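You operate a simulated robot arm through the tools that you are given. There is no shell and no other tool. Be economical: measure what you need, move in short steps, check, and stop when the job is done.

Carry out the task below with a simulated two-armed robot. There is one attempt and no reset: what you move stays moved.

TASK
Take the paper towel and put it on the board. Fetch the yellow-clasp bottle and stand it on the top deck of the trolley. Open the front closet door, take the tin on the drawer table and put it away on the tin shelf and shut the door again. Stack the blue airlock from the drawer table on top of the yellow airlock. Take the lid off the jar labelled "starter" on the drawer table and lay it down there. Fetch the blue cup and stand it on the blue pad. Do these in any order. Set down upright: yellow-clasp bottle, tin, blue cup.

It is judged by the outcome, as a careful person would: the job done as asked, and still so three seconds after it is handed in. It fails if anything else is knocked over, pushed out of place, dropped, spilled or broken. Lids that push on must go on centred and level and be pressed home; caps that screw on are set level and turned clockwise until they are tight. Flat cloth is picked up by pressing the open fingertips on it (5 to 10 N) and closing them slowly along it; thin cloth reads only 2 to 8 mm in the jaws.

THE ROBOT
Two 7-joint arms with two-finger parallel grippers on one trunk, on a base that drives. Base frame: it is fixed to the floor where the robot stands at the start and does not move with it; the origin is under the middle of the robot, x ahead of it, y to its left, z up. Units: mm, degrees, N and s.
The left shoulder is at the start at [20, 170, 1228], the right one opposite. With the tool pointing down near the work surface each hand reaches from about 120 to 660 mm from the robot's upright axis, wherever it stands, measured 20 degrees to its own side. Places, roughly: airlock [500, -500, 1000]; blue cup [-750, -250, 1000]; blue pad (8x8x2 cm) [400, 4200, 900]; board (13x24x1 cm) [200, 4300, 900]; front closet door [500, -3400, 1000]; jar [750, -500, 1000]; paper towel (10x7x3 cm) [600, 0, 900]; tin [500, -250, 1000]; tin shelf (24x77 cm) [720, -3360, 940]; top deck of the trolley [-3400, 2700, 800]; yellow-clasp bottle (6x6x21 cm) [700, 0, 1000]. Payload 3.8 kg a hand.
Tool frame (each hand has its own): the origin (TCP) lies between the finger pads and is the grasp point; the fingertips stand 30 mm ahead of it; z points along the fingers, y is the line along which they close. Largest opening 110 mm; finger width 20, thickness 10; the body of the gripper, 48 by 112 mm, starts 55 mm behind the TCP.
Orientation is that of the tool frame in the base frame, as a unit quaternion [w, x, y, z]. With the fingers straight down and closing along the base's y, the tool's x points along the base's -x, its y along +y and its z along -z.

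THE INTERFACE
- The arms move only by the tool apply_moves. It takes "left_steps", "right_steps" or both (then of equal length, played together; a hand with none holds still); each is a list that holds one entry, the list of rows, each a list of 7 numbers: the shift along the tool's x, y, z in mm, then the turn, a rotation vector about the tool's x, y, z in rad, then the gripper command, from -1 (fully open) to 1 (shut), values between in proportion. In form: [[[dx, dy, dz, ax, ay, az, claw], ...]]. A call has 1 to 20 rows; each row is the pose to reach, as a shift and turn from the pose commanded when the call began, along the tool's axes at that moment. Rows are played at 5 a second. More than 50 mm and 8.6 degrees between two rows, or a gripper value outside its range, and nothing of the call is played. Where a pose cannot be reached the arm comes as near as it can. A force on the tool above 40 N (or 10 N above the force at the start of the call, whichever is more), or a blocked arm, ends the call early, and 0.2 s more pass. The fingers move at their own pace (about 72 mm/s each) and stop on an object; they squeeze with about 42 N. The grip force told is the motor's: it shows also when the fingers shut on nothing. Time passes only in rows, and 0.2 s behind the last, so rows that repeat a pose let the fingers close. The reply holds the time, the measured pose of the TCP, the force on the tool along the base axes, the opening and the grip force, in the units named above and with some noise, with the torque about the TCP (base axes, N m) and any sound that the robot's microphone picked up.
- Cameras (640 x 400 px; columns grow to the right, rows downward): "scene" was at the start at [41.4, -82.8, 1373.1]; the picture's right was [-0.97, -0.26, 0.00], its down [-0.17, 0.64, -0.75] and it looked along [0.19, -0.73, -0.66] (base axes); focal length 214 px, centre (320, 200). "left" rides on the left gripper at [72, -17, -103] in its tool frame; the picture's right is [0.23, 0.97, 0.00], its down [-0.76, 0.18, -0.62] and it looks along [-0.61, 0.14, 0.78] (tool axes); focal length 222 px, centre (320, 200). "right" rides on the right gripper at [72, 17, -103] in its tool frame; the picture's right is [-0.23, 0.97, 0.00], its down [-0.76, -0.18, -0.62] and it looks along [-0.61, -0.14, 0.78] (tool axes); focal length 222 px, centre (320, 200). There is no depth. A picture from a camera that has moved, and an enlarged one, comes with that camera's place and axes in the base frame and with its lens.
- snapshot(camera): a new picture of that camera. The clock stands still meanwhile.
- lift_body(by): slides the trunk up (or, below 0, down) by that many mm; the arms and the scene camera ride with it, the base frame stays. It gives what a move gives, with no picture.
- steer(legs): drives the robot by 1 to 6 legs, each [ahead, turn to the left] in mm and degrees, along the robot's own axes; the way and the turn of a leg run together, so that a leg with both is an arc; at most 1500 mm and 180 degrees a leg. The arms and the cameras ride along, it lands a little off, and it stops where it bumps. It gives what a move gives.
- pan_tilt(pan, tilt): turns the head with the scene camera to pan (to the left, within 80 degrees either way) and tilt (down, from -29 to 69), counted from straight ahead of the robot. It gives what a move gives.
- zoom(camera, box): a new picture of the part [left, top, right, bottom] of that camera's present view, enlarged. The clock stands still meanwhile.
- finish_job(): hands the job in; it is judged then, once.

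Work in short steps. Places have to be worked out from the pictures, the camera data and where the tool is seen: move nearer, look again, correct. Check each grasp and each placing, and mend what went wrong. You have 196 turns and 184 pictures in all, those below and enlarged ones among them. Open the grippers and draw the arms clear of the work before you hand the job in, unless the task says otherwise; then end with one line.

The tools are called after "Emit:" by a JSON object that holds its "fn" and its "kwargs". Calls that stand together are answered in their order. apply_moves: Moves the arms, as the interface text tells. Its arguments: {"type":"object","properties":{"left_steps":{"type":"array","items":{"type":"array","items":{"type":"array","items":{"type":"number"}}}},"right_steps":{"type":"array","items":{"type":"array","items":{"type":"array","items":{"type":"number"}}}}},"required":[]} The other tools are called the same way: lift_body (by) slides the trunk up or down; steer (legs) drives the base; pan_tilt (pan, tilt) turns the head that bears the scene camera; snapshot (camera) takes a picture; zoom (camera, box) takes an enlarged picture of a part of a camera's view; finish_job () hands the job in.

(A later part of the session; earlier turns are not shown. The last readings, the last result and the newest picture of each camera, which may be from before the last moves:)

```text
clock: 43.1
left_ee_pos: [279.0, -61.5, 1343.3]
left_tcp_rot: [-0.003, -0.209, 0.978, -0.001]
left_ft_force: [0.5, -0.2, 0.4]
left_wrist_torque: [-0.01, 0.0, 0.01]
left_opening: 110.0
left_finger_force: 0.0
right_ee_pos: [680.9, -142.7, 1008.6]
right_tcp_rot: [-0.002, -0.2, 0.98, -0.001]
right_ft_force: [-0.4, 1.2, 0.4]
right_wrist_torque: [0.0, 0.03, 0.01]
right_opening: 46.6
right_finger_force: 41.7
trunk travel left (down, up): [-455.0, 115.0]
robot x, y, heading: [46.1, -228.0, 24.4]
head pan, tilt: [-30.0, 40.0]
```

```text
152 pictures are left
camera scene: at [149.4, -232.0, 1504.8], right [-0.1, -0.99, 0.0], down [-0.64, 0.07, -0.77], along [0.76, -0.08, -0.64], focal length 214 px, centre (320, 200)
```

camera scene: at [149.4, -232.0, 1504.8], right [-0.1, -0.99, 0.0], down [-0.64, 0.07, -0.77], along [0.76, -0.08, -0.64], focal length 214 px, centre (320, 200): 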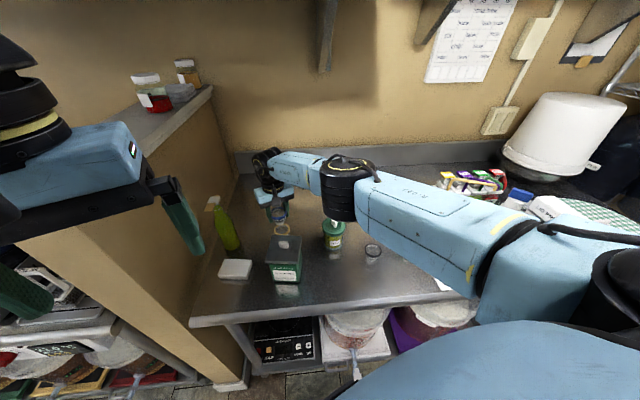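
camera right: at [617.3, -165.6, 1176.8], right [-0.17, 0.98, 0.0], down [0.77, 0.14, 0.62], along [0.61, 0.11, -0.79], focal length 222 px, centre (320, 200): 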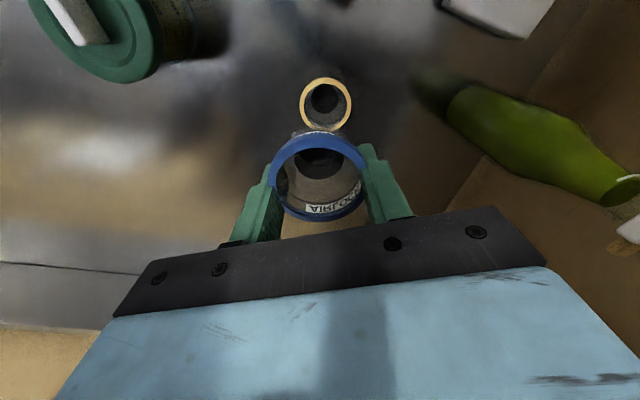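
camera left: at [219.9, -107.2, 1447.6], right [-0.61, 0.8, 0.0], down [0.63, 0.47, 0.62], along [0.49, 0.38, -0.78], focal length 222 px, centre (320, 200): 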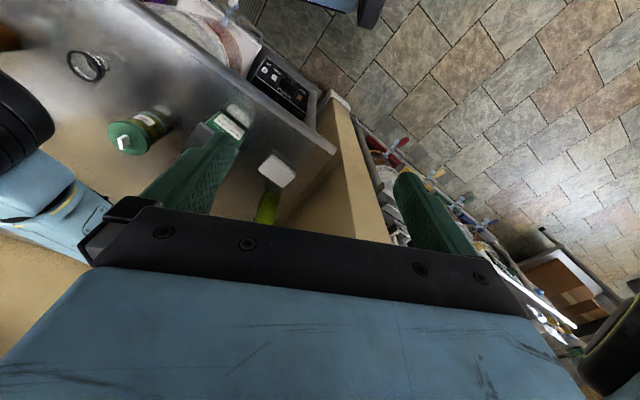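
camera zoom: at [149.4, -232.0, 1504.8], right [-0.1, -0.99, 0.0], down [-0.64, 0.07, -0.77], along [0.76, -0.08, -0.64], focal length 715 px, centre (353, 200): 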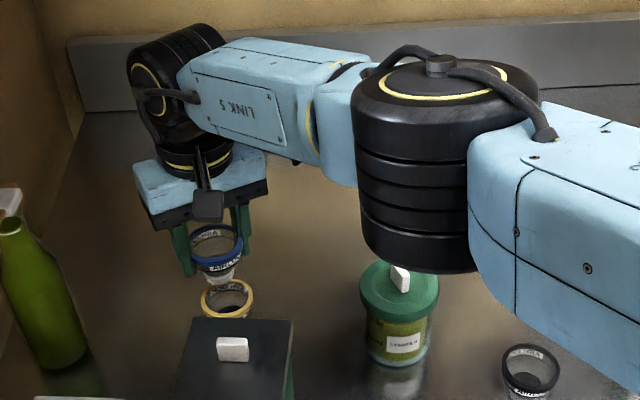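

Elbow bottom is ≈160 mm above the knob, fine. Alignment within 2 mm; I shift −2 mm and lower slowly, watching the force.

Emit:
{"fn": "apply_moves", "kwargs": {"right_steps": [[[0, -2, 15, 0, 0, 0, 1], [0, -2, 30, 0, 0, 0, 1], [0, -2, 40, 0, 0, 0, 1], [0, -2, 46, 0, 0, 0, 1], [0, -2, 52, 0, 0, 0, 1], [0, -2, 52, 0, 0, 0, 1]]]}}

Emit:
{"fn": "zoom", "kwargs": {"camera": "right", "box": [220, 60, 420, 260]}}

Emit:
{"fn": "zoom", "kwargs": {"camera": "scene", "box": [230, 170, 330, 250]}}

```text
clock: 44.5
left_ee_pos: [275.5, -63.1, 1344.5]
left_tcp_rot: [-0.001, -0.209, 0.978, -0.001]
left_ft_force: [-0.8, -0.8, 0.5]
left_wrist_torque: [0.0, -0.02, 0.01]
left_opening: 109.9
left_finger_force: 0.1
right_ee_pos: [671.5, -151.8, 968.7]
right_tcp_rot: [0.0, -0.2, 0.98, 0.0]
right_ft_force: [-3.6, -0.9, 27.0]
right_wrist_torque: [-0.03, 0.3, 0.02]
right_opening: 47.0
right_finger_force: 41.7
right hand out of reach, approached as far as the arm can: row 2, 3, 4, 5, 6
trunk travel left (down, up): [-455.0, 115.0]
robot x, y, heading: [48.5, -226.9, 24.2]
head pan, tilt: [-30.0, 40.0]
```

```text
2.00 times, centred on (320, 160) of right
camera zoom: at [599.2, -165.1, 1072.4], right [-0.17, 0.98, 0.0], down [0.77, 0.14, 0.62], along [0.61, 0.11, -0.78], focal length 444 px, centre (320, 280)
```

zoom: 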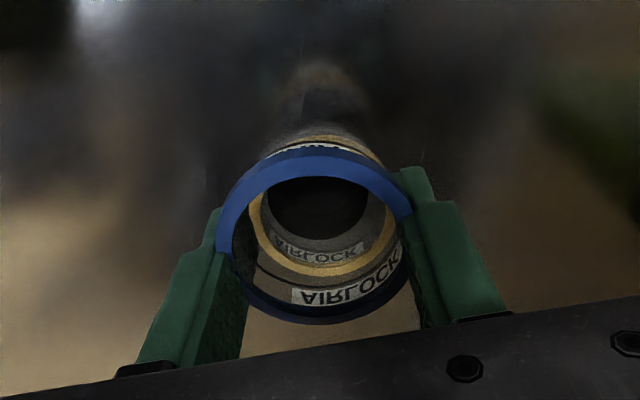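

```text
5.00 times, centred on (280, 210) of scene
camera zoom: at [146.1, -232.1, 1505.3], right [-0.1, -0.99, 0.0], down [-0.64, 0.07, -0.77], along [0.76, -0.08, -0.64], focal length 1072 px, centre (520, 150)
```

zoom: 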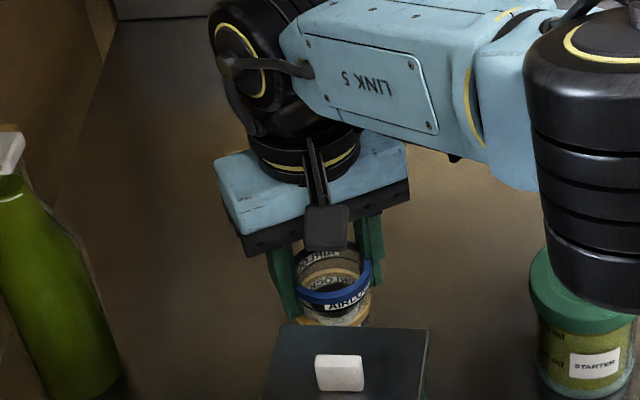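

The arm ran out of reach and the cup touched off-centre (27 N). I raise the hand, then lower the trunk for better reach.

Emit:
{"fn": "apply_moves", "kwargs": {"right_steps": [[[0, 0, -10, 0, 0, 0, 1], [0, 0, -45, 0, 0, 0, 1], [0, 0, -85, 0, 0, 0, 1], [0, 0, -125, 0, 0, 0, 1], [0, 0, -150, 0, 0, 0, 1]]]}}

Emit:
{"fn": "lift_body", "kwargs": {"by": -100}}

Emit:
{"fn": "snapshot", "kwargs": {"camera": "right"}}

Emit:
{"fn": "snapshot", "kwargs": {"camera": "scene"}}

```text
clock: 45.7
left_ee_pos: [278.8, -61.4, 1344.0]
left_tcp_rot: [-0.003, -0.208, 0.978, 0.0]
left_ft_force: [0.1, -0.5, -0.9]
left_wrist_torque: [0.0, -0.02, 0.0]
left_opening: 109.6
left_finger_force: 0.1
right_ee_pos: [674.5, -150.2, 1115.5]
right_tcp_rot: [-0.003, -0.201, 0.98, -0.001]
right_ft_force: [0.1, -0.6, -0.5]
right_wrist_torque: [0.01, -0.04, 0.01]
right_opening: 46.9
right_finger_force: 42.3
trunk travel left (down, up): [-455.0, 115.0]
robot x, y, heading: [45.1, -227.9, 24.2]
head pan, tilt: [-30.0, 40.0]
```

```text
clock: 47.0
left_ee_pos: [278.3, -61.3, 1243.0]
left_tcp_rot: [-0.002, -0.209, 0.978, -0.001]
left_ft_force: [0.7, 0.1, 0.1]
left_wrist_torque: [0.03, -0.04, 0.02]
left_opening: 110.0
left_finger_force: 0.1
right_ee_pos: [673.7, -151.6, 1016.6]
right_tcp_rot: [-0.003, -0.202, 0.979, -0.001]
right_ft_force: [-0.8, 0.2, -0.5]
right_wrist_torque: [-0.03, 0.01, -0.03]
right_opening: 47.2
right_finger_force: 41.6
trunk travel left (down, up): [-355.0, 215.0]
robot x, y, heading: [48.7, -230.9, 24.3]
head pan, tilt: [-30.0, 40.0]
```

```text
149 pictures are left
camera right: at [601.8, -164.1, 1119.0], right [-0.17, 0.98, 0.0], down [0.77, 0.14, 0.62], along [0.61, 0.11, -0.79], focal length 222 px, centre (320, 200)
```

right: 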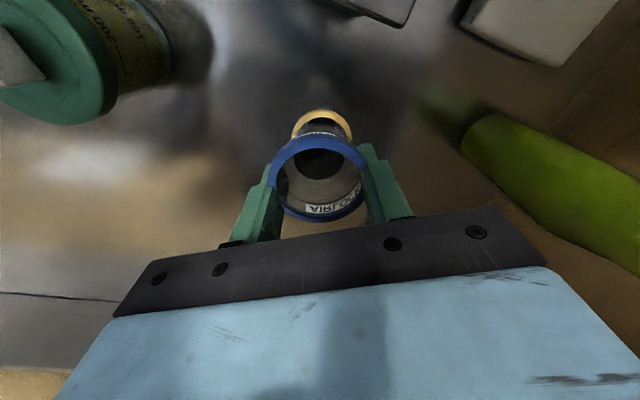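

```text
148 pictures are left
camera scene: at [149.2, -231.5, 1404.9], right [-0.1, -0.99, 0.0], down [-0.64, 0.07, -0.77], along [0.76, -0.08, -0.64], focal length 214 px, centre (320, 200)
```

scene: 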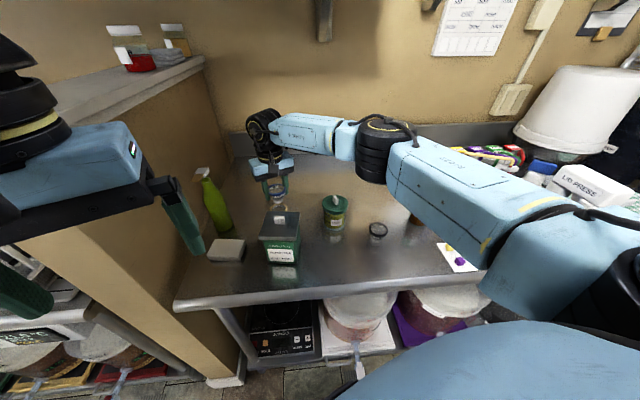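

Yellow still stands at ≈(688,-146.5). I shift onto it and lower part-way to check for reach.

Emit:
{"fn": "apply_moves", "kwargs": {"right_steps": [[[-11, 1, 0, 0, 0, 0, 1], [-11, 1, 10, 0, 0, 0, 1], [-11, 1, 20, 0, 0, 0, 1], [-11, 1, 30, 0, 0, 0, 1], [-11, 1, 30, 0, 0, 0, 1]]]}}

Emit:
{"fn": "zoom", "kwargs": {"camera": "right", "box": [220, 60, 420, 260]}}

```text
clock: 48.2
left_ee_pos: [278.9, -61.8, 1243.2]
left_tcp_rot: [-0.002, -0.209, 0.978, 0.0]
left_ft_force: [0.0, 0.5, -1.0]
left_wrist_torque: [-0.03, 0.0, 0.0]
left_opening: 109.9
left_finger_force: 0.2
right_ee_pos: [682.6, -146.2, 983.1]
right_tcp_rot: [-0.002, -0.201, 0.98, -0.002]
right_ft_force: [0.2, 0.1, -0.7]
right_wrist_torque: [0.0, -0.02, -0.01]
right_opening: 46.9
right_finger_force: 42.2
trunk travel left (down, up): [-355.0, 215.0]
robot x, y, heading: [47.0, -230.6, 24.3]
head pan, tilt: [-30.0, 40.0]
```

```text
2.00 times, centred on (320, 160) of right
camera zoom: at [611.3, -158.6, 1088.5], right [-0.17, 0.98, 0.0], down [0.77, 0.14, 0.62], along [0.61, 0.11, -0.79], focal length 444 px, centre (320, 280)
```

zoom: 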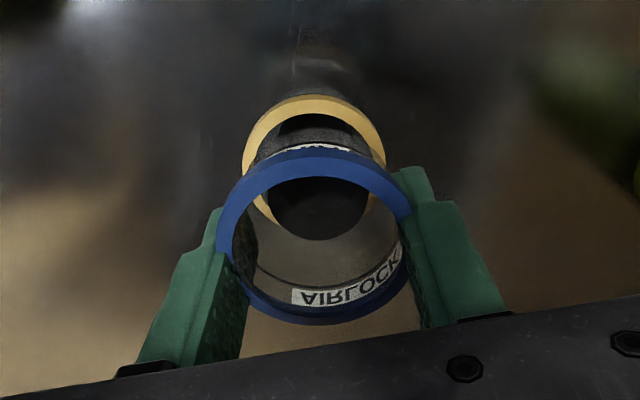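

Aligned within ~3 mm; I shift 3 mm outward and lower slowly into the yellow cup.

Emit:
{"fn": "apply_moves", "kwargs": {"right_steps": [[[-3, 0, 8, 0, 0, 0, 1], [-3, 0, 16, 0, 0, 0, 1], [-3, 0, 22, 0, 0, 0, 1], [-3, 0, 28, 0, 0, 0, 1], [-3, 0, 34, 0, 0, 0, 1], [-3, 0, 34, 0, 0, 0, 1]]]}}

Emit:
{"fn": "zoom", "kwargs": {"camera": "right", "box": [220, 60, 420, 260]}}

Emit:
{"fn": "zoom", "kwargs": {"camera": "scene", "box": [230, 150, 330, 250]}}

```text
clock: 49.6
left_ee_pos: [275.7, -62.7, 1243.6]
left_tcp_rot: [0.0, -0.209, 0.978, 0.0]
left_ft_force: [-0.1, 0.2, -0.1]
left_wrist_torque: [0.0, 0.02, 0.0]
left_opening: 109.8
left_finger_force: 0.1
right_ee_pos: [685.5, -144.3, 955.0]
right_tcp_rot: [0.001, -0.201, 0.98, 0.0]
right_ft_force: [2.1, -2.3, 29.0]
right_wrist_torque: [-0.28, -0.13, 0.01]
right_opening: 46.9
right_finger_force: 41.5
trunk travel left (down, up): [-355.0, 215.0]
robot x, y, heading: [48.1, -232.9, 24.2]
head pan, tilt: [-30.0, 40.0]
```

```text
2.00 times, centred on (320, 160) of right
camera zoom: at [613.0, -158.2, 1058.8], right [-0.17, 0.98, 0.0], down [0.77, 0.14, 0.62], along [0.62, 0.11, -0.78], focal length 444 px, centre (320, 280)
```

zoom: 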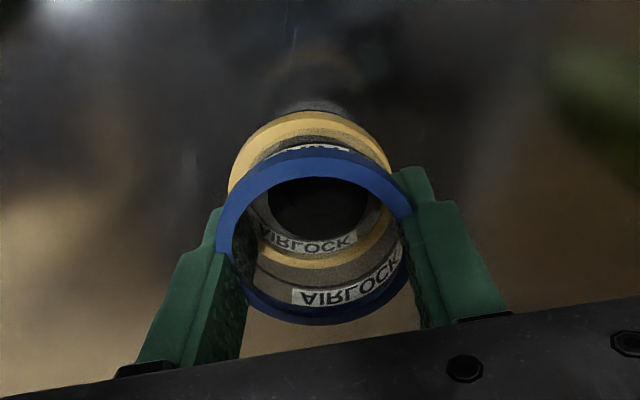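

```text
4.00 times, centred on (280, 200) of scene
camera zoom: at [146.6, -232.2, 1405.4], right [-0.1, -0.99, 0.0], down [-0.64, 0.07, -0.77], along [0.76, -0.08, -0.64], focal length 858 px, centre (480, 200)
```

zoom: 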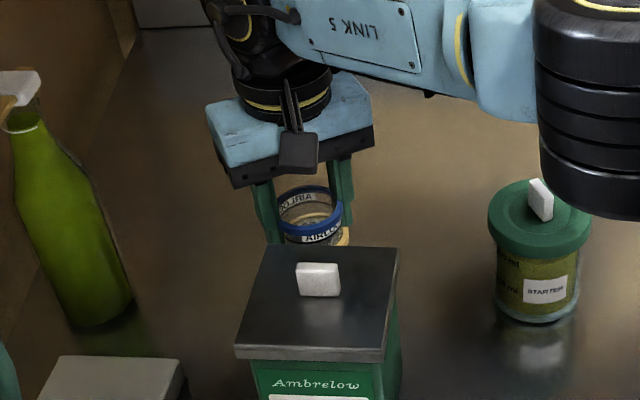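

Contact at 13 mm insertion, with torque hinting the touch is on the −y side. I ease up, shift +1.5 mm along tool y and lower again to see if it seats deeper.

Emit:
{"fn": "apply_moves", "kwargs": {"right_steps": [[[0, 0, -8, 0, 0, 0, 1], [0, 1.5, -8, 0, 0, 0, 1], [0, 1.5, -2, 0, 0, 0, 1], [0, 1.5, 2, 0, 0, 0, 1], [0, 1.5, 5, 0, 0, 0, 1], [0, 1.5, 5, 0, 0, 0, 1]]]}}

```text
clock: 50.8
left_ee_pos: [277.0, -62.8, 1244.0]
left_tcp_rot: [-0.003, -0.209, 0.978, 0.0]
left_ft_force: [-0.2, 0.8, 0.5]
left_wrist_torque: [0.02, 0.03, 0.0]
left_opening: 110.1
left_finger_force: 0.1
right_ee_pos: [685.6, -142.1, 956.3]
right_tcp_rot: [0.002, -0.2, 0.98, 0.0]
right_ft_force: [-3.4, -1.8, 16.5]
right_wrist_torque: [-0.24, 0.26, 0.02]
right_opening: 47.0
right_finger_force: 42.4
trunk travel left (down, up): [-355.0, 215.0]
robot x, y, heading: [47.2, -229.1, 24.0]
head pan, tilt: [-30.0, 40.0]
stopped in row 5 (right hand): the force on the tool passed its limit at 42 N (the readings are from after the stop); the commanded pose is now the measured one
```

Same depth, so this may be its seat. I look closely from both cameras.

Emit:
{"fn": "zoom", "kwargs": {"camera": "scene", "box": [255, 175, 305, 215]}}

Emit:
{"fn": "zoom", "kwargs": {"camera": "right", "box": [260, 100, 380, 230]}}

```text
10.00 times, centred on (280, 195) of scene
camera zoom: at [146.5, -231.4, 1404.9], right [-0.1, -0.99, 0.0], down [-0.64, 0.07, -0.77], along [0.76, -0.08, -0.64], focal length 2145 px, centre (720, 250)
```

zoom: 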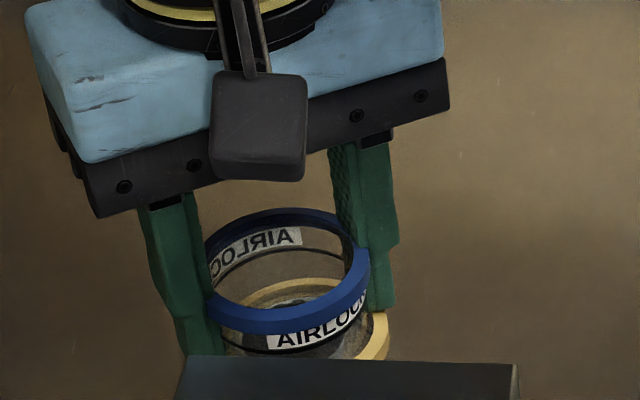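

```text
3.08 times, centred on (320, 165) of right
camera zoom: at [613.3, -156.2, 1059.0], right [-0.17, 0.98, 0.0], down [0.77, 0.13, 0.63], along [0.62, 0.11, -0.78], focal length 684 px, centre (320, 308)
```

zoom: 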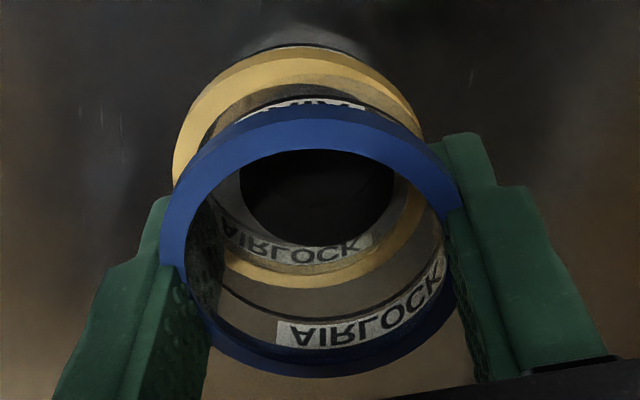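

Both views show the blue ~3 mm too far along +y, and the side force agrees. I ease up, shift −3.5 mm y, +1 mm x (tool), and lower again.

Emit:
{"fn": "apply_moves", "kwargs": {"right_steps": [[[0, 0, -8, 0, 0, 0, 1], [1, -3.5, -8, 0, 0, 0, 1], [1, -3.5, -2, 0, 0, 0, 1], [1, -3.5, 3, 0, 0, 0, 1], [1, -3.5, 7, 0, 0, 0, 1], [1, -3.5, 11, 0, 0, 0, 1]]]}}

Emit:
{"fn": "zoom", "kwargs": {"camera": "right", "box": [260, 100, 380, 230]}}

```text
clock: 52.0
left_ee_pos: [276.2, -61.8, 1243.0]
left_tcp_rot: [-0.003, -0.208, 0.978, 0.0]
left_ft_force: [-0.7, 0.2, -0.2]
left_wrist_torque: [-0.02, 0.02, 0.0]
left_opening: 110.1
left_finger_force: 0.1
right_ee_pos: [687.5, -145.5, 955.9]
right_tcp_rot: [0.005, -0.199, 0.98, 0.001]
right_ft_force: [-3.6, -2.9, 16.1]
right_wrist_torque: [-0.04, 0.36, 0.03]
right_opening: 46.9
right_finger_force: 42.0
trunk travel left (down, up): [-355.0, 215.0]
robot x, y, heading: [46.9, -229.5, 23.8]
head pan, tilt: [-30.0, 40.0]
stopped in row 5 (right hand): the force on the tool passed its limit at 44 N (the readings are from after the stop); the commanded pose is now the measured one
```

```text
3.08 times, centred on (320, 165) of right
camera zoom: at [615.3, -159.5, 1058.4], right [-0.17, 0.99, 0.0], down [0.77, 0.13, 0.63], along [0.62, 0.11, -0.78], focal length 684 px, centre (320, 308)
```

zoom: 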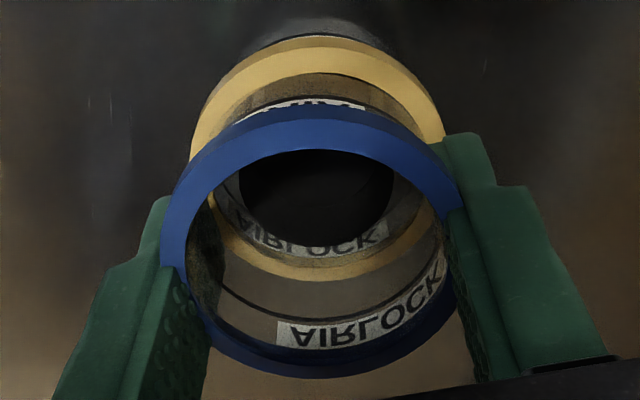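

Now it is ~3 mm too far outward in x and 1.5 mm low in y. One more correction and lower.

Emit:
{"fn": "apply_moves", "kwargs": {"right_steps": [[[0, 0, -8, 0, 0, 0, 1], [3, 1.2, -8, 0, 0, 0, 1], [3, 1.2, -3, 0, 0, 0, 1], [3, 1.2, 1, 0, 0, 0, 1], [3, 1.2, 4, 0, 0, 0, 1]]]}}

Emit:
{"fn": "zoom", "kwargs": {"camera": "right", "box": [260, 100, 380, 230]}}

```text
clock: 53.2
left_ee_pos: [275.2, -62.7, 1244.7]
left_tcp_rot: [-0.002, -0.209, 0.978, -0.001]
left_ft_force: [0.9, 0.3, 0.5]
left_wrist_torque: [0.0, -0.01, -0.02]
left_opening: 109.8
left_finger_force: 0.1
right_ee_pos: [686.8, -146.7, 952.2]
right_tcp_rot: [0.007, -0.199, 0.98, 0.002]
right_ft_force: [-0.1, -2.1, 29.9]
right_wrist_torque: [-0.2, 0.24, -0.02]
right_opening: 47.4
right_finger_force: 41.5
trunk travel left (down, up): [-355.0, 215.0]
robot x, y, heading: [46.4, -232.1, 24.2]
head pan, tilt: [-30.0, 40.0]
```

```text
3.08 times, centred on (320, 165) of right
camera zoom: at [612.3, -160.1, 1055.3], right [-0.17, 0.99, 0.01], down [0.76, 0.13, 0.63], along [0.62, 0.11, -0.77], focal length 684 px, centre (320, 308)
```

zoom: 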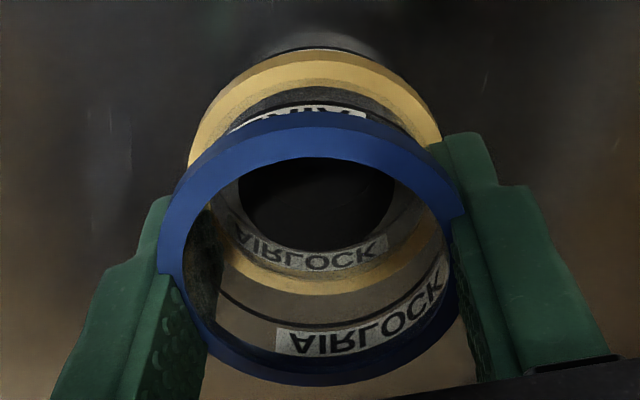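

Side forces are now near zero at the same depth, so it's seated; the blue is slightly slipping in the grip. I relieve the press and open the fingers gently.

Emit:
{"fn": "apply_moves", "kwargs": {"right_steps": [[[0, 0, -5, 0, 0, 0, 1], [0, 0, -5, 0, 0, 0, 0.1], [0, 0, -5, 0, 0, 0, -0.1], [0, 0, -5, 0, 0, 0, -0.3], [0, 0, -5, 0, 0, 0, -0.5], [0, 0, -5, 0, 0, 0, -0.5]]]}}

Emit:
{"fn": "zoom", "kwargs": {"camera": "right", "box": [220, 60, 420, 260]}}

Emit:
{"fn": "zoom", "kwargs": {"camera": "scene", "box": [255, 175, 305, 215]}}

```text
clock: 54.6
left_ee_pos: [278.7, -63.3, 1242.8]
left_tcp_rot: [-0.002, -0.208, 0.978, -0.001]
left_ft_force: [-0.3, -0.6, 0.1]
left_wrist_torque: [-0.03, -0.02, 0.01]
left_opening: 110.1
left_finger_force: 0.1
right_ee_pos: [686.4, -147.0, 953.3]
right_tcp_rot: [0.003, -0.199, 0.98, 0.001]
right_ft_force: [0.2, 1.3, -0.5]
right_wrist_torque: [0.0, -0.01, 0.0]
right_opening: 82.7
right_finger_force: 0.1
trunk travel left (down, up): [-355.0, 215.0]
robot x, y, heading: [47.1, -228.1, 24.0]
head pan, tilt: [-30.0, 40.0]
```

```text
2.00 times, centred on (320, 160) of right
camera zoom: at [613.3, -160.0, 1056.2], right [-0.17, 0.99, 0.0], down [0.77, 0.13, 0.63], along [0.62, 0.11, -0.78], focal length 444 px, centre (320, 280)
```

zoom: 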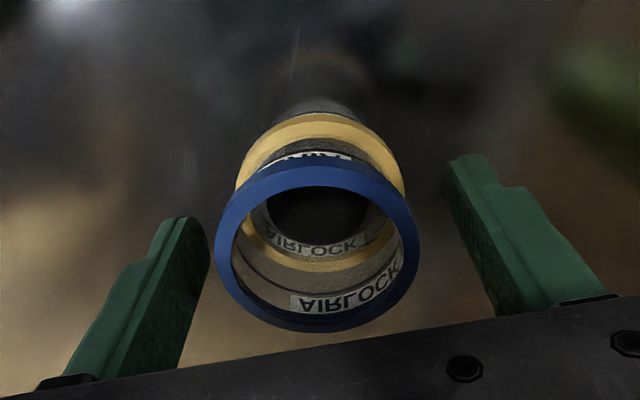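

```text
10.00 times, centred on (280, 195) of scene
camera zoom: at [148.7, -231.6, 1404.8], right [-0.1, -0.99, 0.0], down [-0.64, 0.07, -0.77], along [0.76, -0.08, -0.64], focal length 2145 px, centre (720, 250)
```

zoom: 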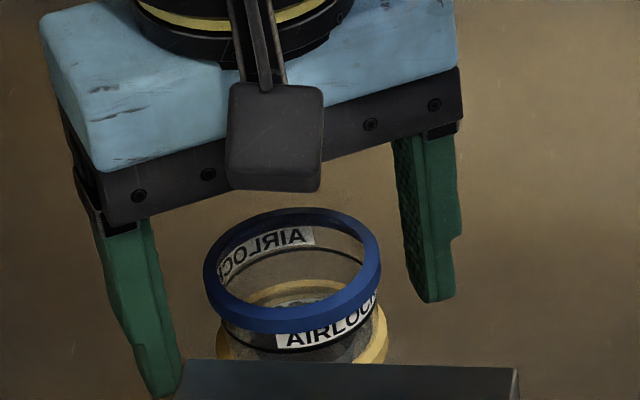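

The blue airlock stands level and centred on the yellow one. I raise the right hand clear.

Emit:
{"fn": "apply_moves", "kwargs": {"right_steps": [[[0, 0, -30, 0, 0, 0, -0.5], [0, 0, -75, 0, 0, 0, -0.5], [0, 0, -120, 0, 0, 0, -0.5], [0, 0, -150, 0, 0, 0, -1], [40, -20, -160, 0, 0, 0, -1], [80, -40, -160, 0, 0, 0, -1]]]}}

Emit:
{"fn": "snapshot", "kwargs": {"camera": "right"}}

```text
clock: 56.0
left_ee_pos: [275.3, -62.0, 1243.4]
left_tcp_rot: [-0.001, -0.209, 0.978, -0.001]
left_ft_force: [0.1, -0.7, -0.1]
left_wrist_torque: [0.02, -0.01, 0.01]
left_opening: 110.1
left_finger_force: 0.0
right_ee_pos: [627.3, -215.8, 1111.1]
right_tcp_rot: [0.004, -0.199, 0.98, 0.001]
right_ft_force: [-0.3, 0.2, -0.3]
right_wrist_torque: [0.03, 0.04, -0.03]
right_opening: 109.9
right_finger_force: 0.1
trunk travel left (down, up): [-355.0, 215.0]
robot x, y, heading: [47.6, -230.0, 24.3]
head pan, tilt: [-30.0, 40.0]
```

```text
138 pictures are left
camera right: at [553.4, -230.0, 1215.5], right [-0.17, 0.99, 0.0], down [0.77, 0.13, 0.63], along [0.62, 0.11, -0.78], focal length 222 px, centre (320, 200)
```

right: 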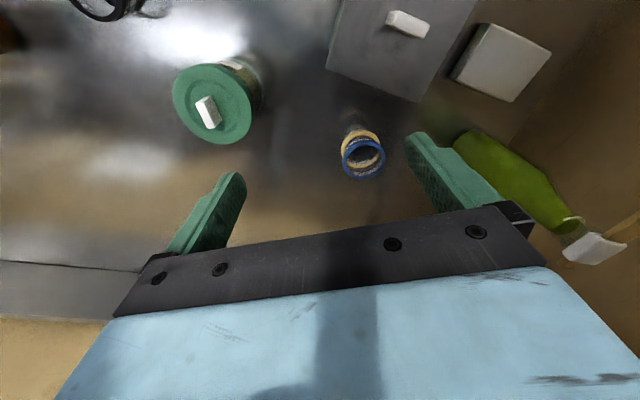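

Now the jar lid. Knob triangulates to ≈(641,-329,986). I zoom to see its orientation.

Emit:
{"fn": "zoom", "kwargs": {"camera": "right", "box": [160, 50, 280, 150]}}

Emit:
{"fn": "zoom", "kwargs": {"camera": "scene", "box": [295, 160, 375, 260]}}

```text
4.00 times, centred on (220, 100) of right
camera zoom: at [553.4, -230.0, 1215.5], right [-0.17, 0.99, 0.0], down [0.77, 0.13, 0.63], along [0.62, 0.11, -0.78], focal length 888 px, centre (720, 600)
```

zoom: 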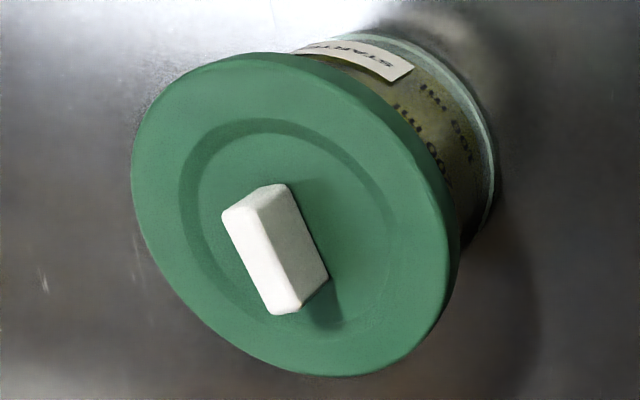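

```text
4.00 times, centred on (335, 210) of scene
camera zoom: at [148.2, -232.1, 1404.9], right [-0.1, -0.99, 0.0], down [-0.64, 0.07, -0.77], along [0.76, -0.08, -0.64], focal length 858 px, centre (260, 160)
```

zoom: 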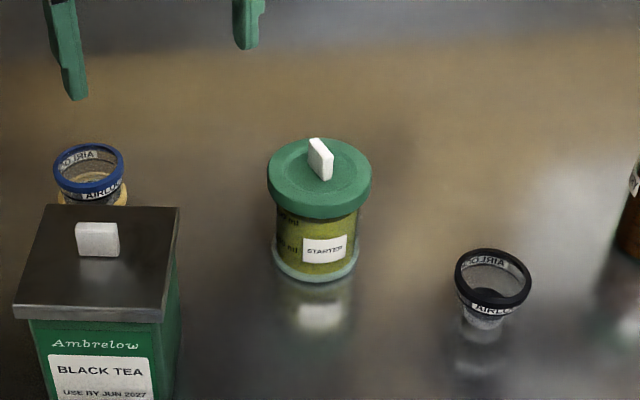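

The knob's long axis (~20°) matches my tool's x line, so the grip orientation is already good. I move over the knob.

Emit:
{"fn": "apply_moves", "kwargs": {"right_steps": [[[10, -37, 0, 0, 0, 0, -1], [20, -74, 0, 0, 0, 0, -1], [29, -111, 10, 0, 0, 0, -1], [29, -111, 30, 0, 0, 0, -0.5], [29, -111, 40, 0, 0, 0, -0.3]]]}}

Emit:
{"fn": "snapshot", "kwargs": {"camera": "right"}}

```text
clock: 57.2
left_ee_pos: [278.0, -63.5, 1243.0]
left_tcp_rot: [-0.002, -0.209, 0.978, -0.001]
left_ft_force: [-0.7, -0.4, -0.1]
left_wrist_torque: [0.01, -0.01, 0.01]
left_opening: 110.2
left_finger_force: 0.1
right_ee_pos: [643.8, -328.9, 1071.4]
right_tcp_rot: [0.004, -0.2, 0.98, 0.002]
right_ft_force: [-0.3, -0.5, -0.4]
right_wrist_torque: [0.0, -0.01, -0.02]
right_opening: 71.6
right_finger_force: 0.1
trunk travel left (down, up): [-355.0, 215.0]
robot x, y, heading: [43.4, -228.0, 24.0]
head pan, tilt: [-30.0, 40.0]
```

```text
135 pictures are left
camera right: at [571.0, -342.4, 1174.8], right [-0.17, 0.99, 0.0], down [0.77, 0.13, 0.63], along [0.62, 0.11, -0.78], focal length 222 px, centre (320, 200)
```

right: 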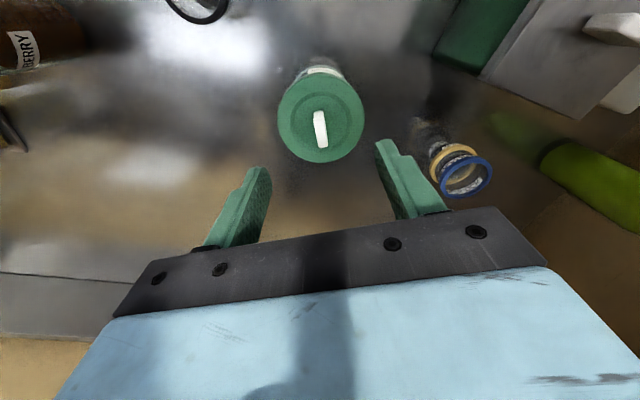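

Knob is under the axis. I rotate slightly, descend until the tips straddle the knob (TCP ≈1001), and look.

Emit:
{"fn": "apply_moves", "kwargs": {"right_steps": [[[0, 0, 25, 0, 0, -0.05, 0], [0, 0, 50, 0, 0, -0.1, 0.2], [0, 0, 65, 0, 0, -0.1, 0.2], [0, 0, 70, 0, 0, -0.1, 0.2], [0, 0, 70, 0, 0, -0.1, 0.2]]]}}

Emit:
{"fn": "zoom", "kwargs": {"camera": "right", "box": [220, 80, 420, 280]}}

Emit:
{"fn": "zoom", "kwargs": {"camera": "scene", "box": [295, 160, 375, 260]}}

```text
clock: 58.4
left_ee_pos: [277.8, -61.5, 1242.4]
left_tcp_rot: [-0.003, -0.209, 0.978, -0.001]
left_ft_force: [0.1, 0.0, 0.4]
left_wrist_torque: [-0.02, -0.01, -0.02]
left_opening: 109.7
left_finger_force: 0.1
right_ee_pos: [644.3, -327.0, 1000.3]
right_tcp_rot: [0.003, -0.247, 0.969, 0.002]
right_ft_force: [-0.2, 0.5, -0.3]
right_wrist_torque: [0.0, 0.01, -0.02]
right_opening: 44.0
right_finger_force: 0.1
trunk travel left (down, up): [-355.0, 215.0]
robot x, y, heading: [45.7, -229.7, 23.7]
head pan, tilt: [-30.0, 40.0]
```

```text
2.00 times, centred on (320, 180) of right
camera zoom: at [573.0, -349.0, 1104.8], right [-0.27, 0.96, 0.0], down [0.75, 0.21, 0.63], along [0.6, 0.17, -0.78], focal length 444 px, centre (320, 240)
```

zoom: 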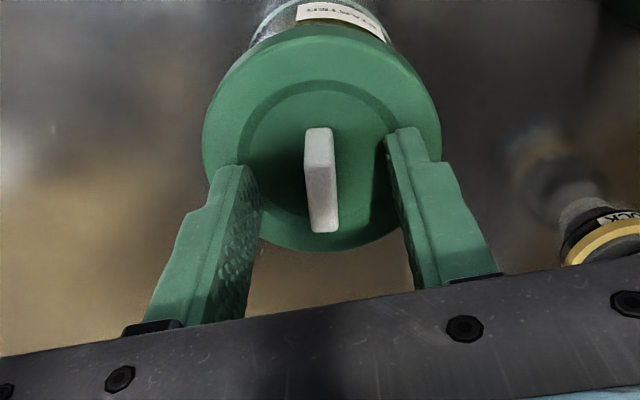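

```text
4.00 times, centred on (335, 210) of scene
camera zoom: at [148.7, -231.7, 1404.8], right [-0.1, -0.99, 0.0], down [-0.64, 0.07, -0.77], along [0.76, -0.08, -0.64], focal length 858 px, centre (260, 160)
```

zoom: 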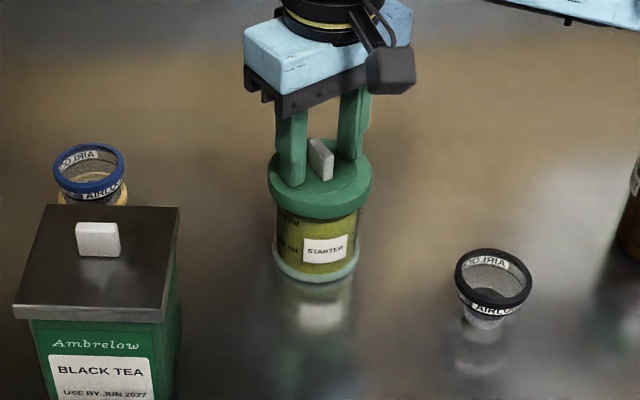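

Fingers straddle the knob nicely. I close and lift gently, watching whether the jar stays.

Emit:
{"fn": "apply_moves", "kwargs": {"right_steps": [[[0, 0, 0, 0, 0, 0, 0.6], [0, 0, 0, 0, 0, 0, 1], [0, 0, 0, 0, 0, 0, 1], [0, 0, 0, 0, 0, 0, 1], [0, 0, -3, 0, 0, 0, 1], [0, 0, -6, 0, 0, 0, 1], [0, 0, -10, 0, 0, 0, 1], [0, 0, -15, 0, 0, 0, 1]]]}}

Emit:
{"fn": "zoom", "kwargs": {"camera": "scene", "box": [295, 160, 375, 260]}}

```text
clock: 60.2
left_ee_pos: [278.2, -62.8, 1243.3]
left_tcp_rot: [-0.003, -0.209, 0.978, 0.0]
left_ft_force: [-0.3, -0.4, 0.6]
left_wrist_torque: [0.0, 0.02, 0.0]
left_opening: 110.1
left_finger_force: 0.0
right_ee_pos: [644.2, -327.6, 1018.0]
right_tcp_rot: [0.004, -0.247, 0.969, 0.002]
right_ft_force: [-0.5, 1.3, -0.8]
right_wrist_torque: [0.02, 0.02, -0.04]
right_opening: 7.5
right_finger_force: 42.1
trunk travel left (down, up): [-355.0, 215.0]
robot x, y, heading: [45.3, -230.8, 24.1]
head pan, tilt: [-30.0, 40.0]
heard: snap
```

```text
4.00 times, centred on (335, 210) of scene
camera zoom: at [148.7, -231.6, 1404.8], right [-0.1, -0.99, 0.0], down [-0.64, 0.07, -0.77], along [0.76, -0.08, -0.64], focal length 858 px, centre (260, 160)
```

zoom: 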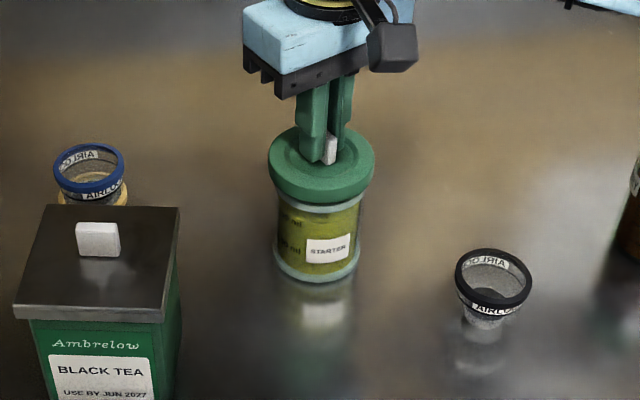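

The lid snapped off and the jar stayed. I lift it further and carry it to the free spot in front of the jar, about (525,-350).

Emit:
{"fn": "apply_moves", "kwargs": {"right_steps": [[[0, 0, -20, 0, 0, 0, 1], [0, 0, -40, 0, 0, 0, 1], [38, 12, -40, 0, 0, 0, 1], [76, 25, -40, 0, 0, 0, 1], [115, 38, -40, 0, 0, 0, 1], [115, 38, 0, 0, 0, 0, 1], [115, 38, 40, 0, 0, 0, 1], [115, 38, 70, 0, 0, 0, 1]]]}}

Emit:
{"fn": "zoom", "kwargs": {"camera": "scene", "box": [240, 160, 400, 300]}}

```text
clock: 62.0
left_ee_pos: [277.8, -62.0, 1242.1]
left_tcp_rot: [-0.002, -0.21, 0.978, 0.0]
left_ft_force: [-0.7, -0.2, 0.0]
left_wrist_torque: [0.04, -0.01, 0.06]
left_opening: 110.0
left_finger_force: 0.1
right_ee_pos: [524.9, -349.8, 944.5]
right_tcp_rot: [0.003, -0.248, 0.969, 0.002]
right_ft_force: [0.1, 0.0, 0.2]
right_wrist_torque: [0.03, 0.01, -0.04]
right_opening: 7.3
right_finger_force: 42.0
trunk travel left (down, up): [-355.0, 215.0]
robot x, y, heading: [45.1, -230.6, 24.6]
head pan, tilt: [-30.0, 40.0]
```

```text
2.86 times, centred on (320, 230) of scene
camera zoom: at [149.2, -231.6, 1404.8], right [-0.1, -0.99, 0.0], down [-0.64, 0.07, -0.77], along [0.76, -0.08, -0.64], focal length 613 px, centre (320, 114)
```

zoom: 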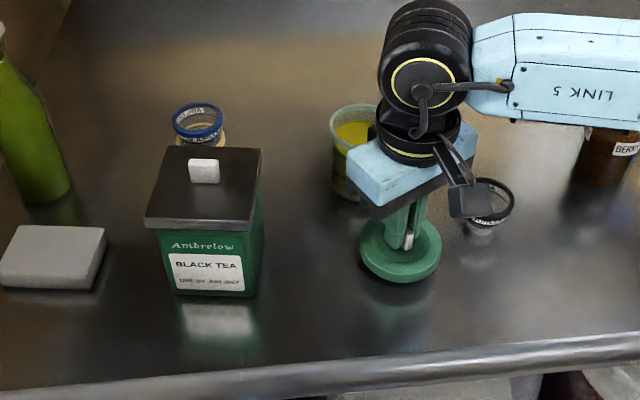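

Clear spot and the lid hangs level. I lower slowly until contact.

Emit:
{"fn": "apply_moves", "kwargs": {"right_steps": [[[0, 0, 5, 0, 0, 0, 1], [0, 0, 10, 0, 0, 0, 1], [0, 0, 15, 0, 0, 0, 1], [0, 0, 20, 0, 0, 0, 1], [0, 0, 24, 0, 0, 0, 1], [0, 0, 28, 0, 0, 0, 1]]]}}

```text
clock: 63.4
left_ee_pos: [275.2, -62.5, 1243.0]
left_tcp_rot: [-0.001, -0.207, 0.978, 0.0]
left_ft_force: [0.5, -0.2, -0.2]
left_wrist_torque: [0.01, 0.03, -0.01]
left_opening: 109.9
left_finger_force: 0.0
right_ee_pos: [525.3, -349.8, 923.5]
right_tcp_rot: [0.007, -0.247, 0.969, 0.002]
right_ft_force: [-7.1, -1.7, 15.2]
right_wrist_torque: [-0.14, 0.29, 0.0]
right_opening: 7.4
right_finger_force: 41.8
trunk travel left (down, up): [-355.0, 215.0]
robot x, y, heading: [46.4, -230.3, 23.9]
head pan, tilt: [-30.0, 40.0]
stopped in row 6 (right hand): the force on the tool passed its limit at 42 N (the readings are from after the stop); the commanded pose is now the measured one
```

Touched down. I relieve, open and rise.

Emit:
{"fn": "apply_moves", "kwargs": {"right_steps": [[[0, 0, -2, 0, 0, 0, 1], [0, 0, -2, 0, 0, 0, 0.6], [0, 0, -2, 0, 0, 0, 0.4], [0, 0, -2, 0, 0, 0, 0.2], [0, 0, -40, 0, 0, 0, 0], [0, 0, -85, 0, 0, 0, -0.5], [0, 0, -130, 0, 0, 0, -1], [0, 0, -160, 0, 0, 0, -1]]]}}

Emit:
{"fn": "snapshot", "kwargs": {"camera": "right"}}

Emit:
{"fn": "snapshot", "kwargs": {"camera": "scene"}}

```text
clock: 65.2
left_ee_pos: [277.7, -62.5, 1243.8]
left_tcp_rot: [-0.003, -0.208, 0.978, 0.0]
left_ft_force: [-0.2, -1.0, 0.4]
left_wrist_torque: [0.02, -0.02, 0.01]
left_opening: 110.2
left_finger_force: 0.2
right_ee_pos: [525.5, -351.2, 1082.8]
right_tcp_rot: [0.006, -0.248, 0.969, 0.002]
right_ft_force: [-0.7, -0.7, 0.3]
right_wrist_torque: [0.03, 0.01, 0.01]
right_opening: 110.0
right_finger_force: 0.1
trunk travel left (down, up): [-355.0, 215.0]
robot x, y, heading: [43.7, -231.6, 24.1]
head pan, tilt: [-30.0, 40.0]
```

```text
130 pictures are left
camera right: at [453.9, -371.2, 1185.6], right [-0.27, 0.96, 0.0], down [0.75, 0.21, 0.63], along [0.61, 0.17, -0.77], focal length 222 px, centre (320, 200)
```

right: 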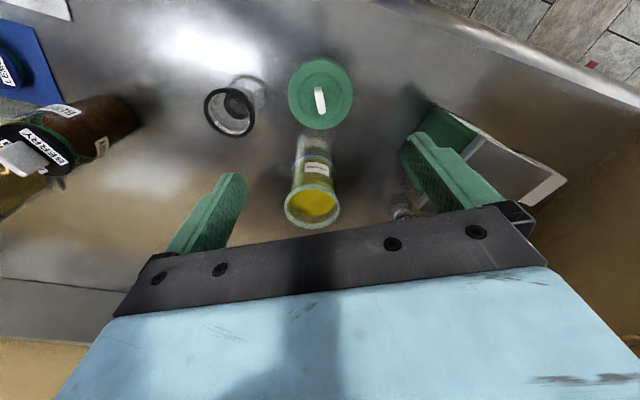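

```text
129 pictures are left
camera scene: at [148.4, -231.6, 1404.8], right [-0.1, -0.99, 0.0], down [-0.64, 0.07, -0.77], along [0.76, -0.08, -0.64], focal length 214 px, centre (320, 200)
```

scene: 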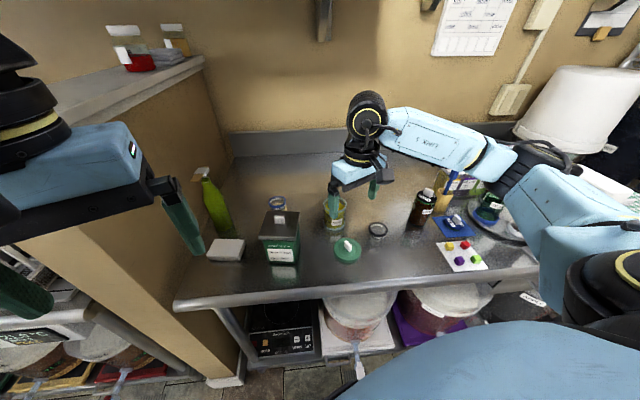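

Lid lies flat; both table jobs done. Before grasping the tin I want to see the closet: I retract the right hand, back off a bit, turn right and look down the aisle.

Emit:
{"fn": "apply_moves", "kwargs": {"right_steps": [[[40, 0, -20, 0, 0, 0, -1], [80, 0, -40, 0, 0, 0, -1], [120, 0, -60, 0, 0, 0, -1], [160, -10, -80, 0, 0, 0, -1], [200, -20, -100, 0, 0, 0, -1], [240, -30, -120, 0, 0, 0, -1]]]}}

Emit:
{"fn": "lift_body", "kwargs": {"by": 150}}

Emit:
{"fn": "steer", "kwargs": {"legs": [[-20, 0], [0, -64]]}}

Emit:
{"fn": "pan_tilt", "kwargs": {"pan": -30, "tilt": 12}}

Emit:
{"fn": "snapshot", "kwargs": {"camera": "scene"}}

```text
clock: 66.6
left_ee_pos: [276.1, -62.8, 1243.0]
left_tcp_rot: [-0.002, -0.208, 0.978, -0.001]
left_ft_force: [-0.2, 0.4, 0.5]
left_wrist_torque: [0.02, -0.04, -0.01]
left_opening: 110.1
left_finger_force: 0.2
right_ee_pos: [351.5, -501.2, 1218.7]
right_tcp_rot: [0.006, -0.248, 0.969, 0.002]
right_ft_force: [-0.4, 0.1, 0.4]
right_wrist_torque: [0.0, -0.04, 0.03]
right_opening: 110.1
right_finger_force: 0.0
right hand out of reach, approached as far as the arm can: row 4, 5, 6
trunk travel left (down, up): [-355.0, 215.0]
robot x, y, heading: [47.4, -231.7, 24.2]
head pan, tilt: [-30.0, 40.0]
```

```text
clock: 68.4
left_ee_pos: [277.4, -62.7, 1392.6]
left_tcp_rot: [-0.002, -0.208, 0.978, 0.0]
left_ft_force: [0.3, 0.5, 0.2]
left_wrist_torque: [-0.03, 0.01, -0.02]
left_opening: 110.2
left_finger_force: 0.0
right_ee_pos: [354.9, -500.0, 1367.2]
right_tcp_rot: [0.005, -0.248, 0.969, 0.002]
right_ft_force: [-0.4, 0.1, -0.2]
right_wrist_torque: [0.02, -0.02, -0.01]
right_opening: 110.1
right_finger_force: 0.0
trunk travel left (down, up): [-505.0, 65.0]
robot x, y, heading: [44.8, -229.1, 24.3]
head pan, tilt: [-30.0, 40.0]
```

```text
clock: 69.0
left_ee_pos: [275.8, -63.3, 1392.7]
left_tcp_rot: [-0.003, -0.207, 0.978, 0.0]
left_ft_force: [-0.1, -0.4, -0.3]
left_wrist_torque: [0.01, 0.01, 0.02]
left_opening: 110.0
left_finger_force: 0.0
right_ee_pos: [351.5, -500.3, 1367.2]
right_tcp_rot: [0.004, -0.248, 0.969, 0.002]
right_ft_force: [0.0, 0.3, 0.7]
right_wrist_torque: [-0.01, 0.0, 0.02]
right_opening: 109.9
right_finger_force: 0.1
trunk travel left (down, up): [-505.0, 65.0]
robot x, y, heading: [40.5, -230.0, 24.2]
head pan, tilt: [-30.0, 40.0]
stopped in leg 1: the robot was blocked; the commanded pose is now the measured one
```

```text
clock: 70.0
left_ee_pos: [276.6, -62.4, 1393.7]
left_tcp_rot: [-0.003, -0.208, 0.978, 0.0]
left_ft_force: [0.3, -0.6, -0.5]
left_wrist_torque: [0.02, -0.02, -0.03]
left_opening: 110.1
left_finger_force: 0.1
right_ee_pos: [353.0, -500.8, 1368.6]
right_tcp_rot: [0.005, -0.246, 0.969, 0.002]
right_ft_force: [0.9, 0.8, 0.3]
right_wrist_torque: [0.02, 0.0, 0.0]
right_opening: 110.1
right_finger_force: 0.0
trunk travel left (down, up): [-505.0, 65.0]
robot x, y, heading: [43.0, -229.4, 24.1]
head pan, tilt: [-30.0, 12.0]
```

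```text
128 pictures are left
camera scene: at [155.3, -232.8, 1599.2], right [-0.1, -0.99, 0.0], down [-0.21, 0.02, -0.98], along [0.97, -0.1, -0.21], focal length 214 px, centre (320, 200)
```

scene: 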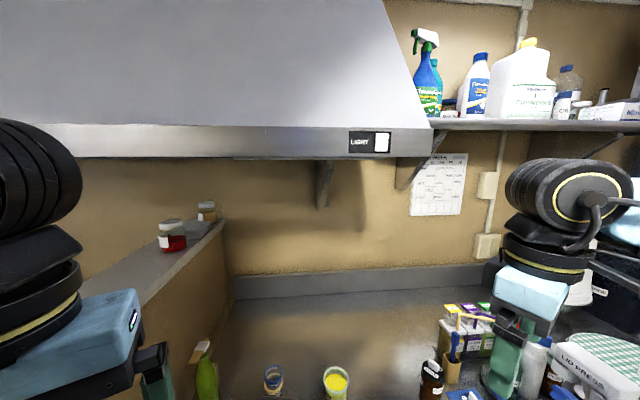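

Backing is blocked by the counter behind; the aisle is narrow. I turn right in place instead.

Emit:
{"fn": "steer", "kwargs": {"legs": [[0, -80]]}}

Emit:
{"fn": "snapshot", "kwargs": {"camera": "scene"}}

```text
clock: 73.8
left_ee_pos: [248.5, -430.3, 1393.8]
left_tcp_rot: [-0.001, 0.472, 0.882, 0.0]
left_ft_force: [0.4, -0.2, -0.5]
left_wrist_torque: [-0.02, -0.02, -0.04]
left_opening: 110.1
left_finger_force: 0.0
right_ee_pos: [-169.6, -577.9, 1367.4]
right_tcp_rot: [0.006, 0.436, 0.9, -0.002]
right_ft_force: [-0.7, -0.2, -0.3]
right_wrist_torque: [0.06, -0.02, 0.03]
right_opening: 109.7
right_finger_force: 0.0
trunk travel left (down, up): [-505.0, 65.0]
robot x, y, heading: [42.1, -231.7, -56.1]
head pan, tilt: [-30.0, 12.0]
```

```text
127 pictures are left
camera scene: at [61.1, -342.0, 1599.3], right [-1.0, -0.07, 0.0], down [-0.01, 0.21, -0.98], along [0.06, -0.98, -0.21], focal length 214 px, centre (320, 200)
```

scene: 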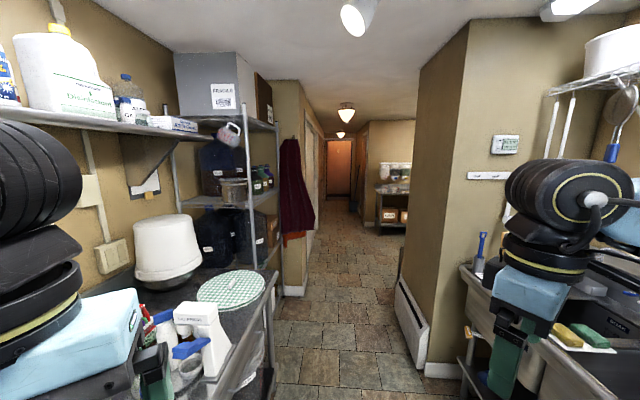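

I see the corridor; closet doors appear on its left wall. Zooming there.

Emit:
{"fn": "zoom", "kwargs": {"camera": "scene", "box": [270, 90, 430, 250]}}

```text
2.50 times, centred on (350, 170) of scene
camera zoom: at [61.1, -342.0, 1599.3], right [-1.0, -0.07, 0.0], down [-0.01, 0.21, -0.98], along [0.06, -0.98, -0.21], focal length 536 px, centre (245, 275)
```

zoom: 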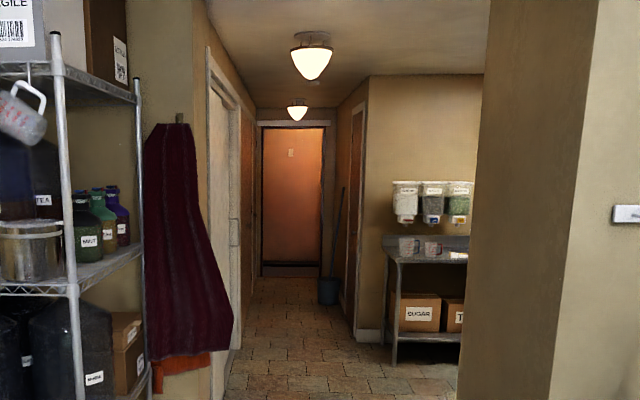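

I'll drive there with free hands to inspect and open the closet first. Drive slightly right of the aisle centre, then along it.

Emit:
{"fn": "steer", "kwargs": {"legs": [[0, -50], [400, 0], [0, 16], [1500, 0]]}}

Emit:
{"fn": "pan_tilt", "kwargs": {"pan": 35, "tilt": 15}}

Emit:
{"fn": "snapshot", "kwargs": {"camera": "scene"}}

```text
clock: 84.3
left_ee_pos: [-9.6, -1963.5, 1398.2]
left_tcp_rot: [0.006, 0.71, 0.705, -0.005]
left_ft_force: [-0.9, 0.6, -0.6]
left_wrist_torque: [-0.01, -0.02, -0.03]
left_opening: 110.0
left_finger_force: 0.1
right_ee_pos: [-448.5, -1846.2, 1374.4]
right_tcp_rot: [0.006, 0.698, 0.716, -0.02]
right_ft_force: [0.2, 0.5, 0.0]
right_wrist_torque: [0.05, -0.03, -0.04]
right_opening: 110.0
right_finger_force: 0.0
trunk travel left (down, up): [-505.0, 65.0]
robot x, y, heading: [-60.9, -1714.8, -91.9]
head pan, tilt: [-30.0, 12.0]
stopped in leg 4: the robot was blocked; the commanded pose is now the measured one
```

```text
clock: 85.6
left_ee_pos: [-9.1, -1961.9, 1399.7]
left_tcp_rot: [0.007, 0.71, 0.704, -0.007]
left_ft_force: [0.5, 0.4, 0.9]
left_wrist_torque: [-0.02, 0.0, 0.01]
left_opening: 110.0
left_finger_force: 0.0
right_ee_pos: [-447.4, -1846.0, 1374.9]
right_tcp_rot: [0.007, 0.697, 0.717, -0.021]
right_ft_force: [-0.4, 0.5, 0.2]
right_wrist_torque: [0.02, -0.03, 0.02]
right_opening: 110.0
right_finger_force: 0.1
trunk travel left (down, up): [-505.0, 65.0]
robot x, y, heading: [-64.4, -1713.2, -91.9]
head pan, tilt: [35.0, 15.0]
```

```text
125 pictures are left
camera scene: at [-16.5, -1778.5, 1596.2], right [-0.83, -0.55, 0.01], down [-0.14, 0.19, -0.97], along [0.53, -0.81, -0.24], focal length 214 px, centre (320, 200)
```

scene: 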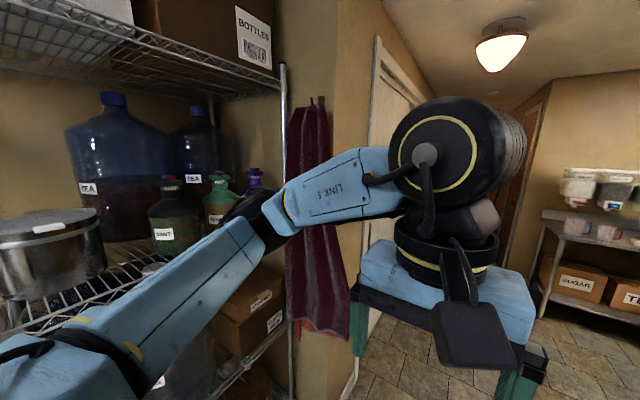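

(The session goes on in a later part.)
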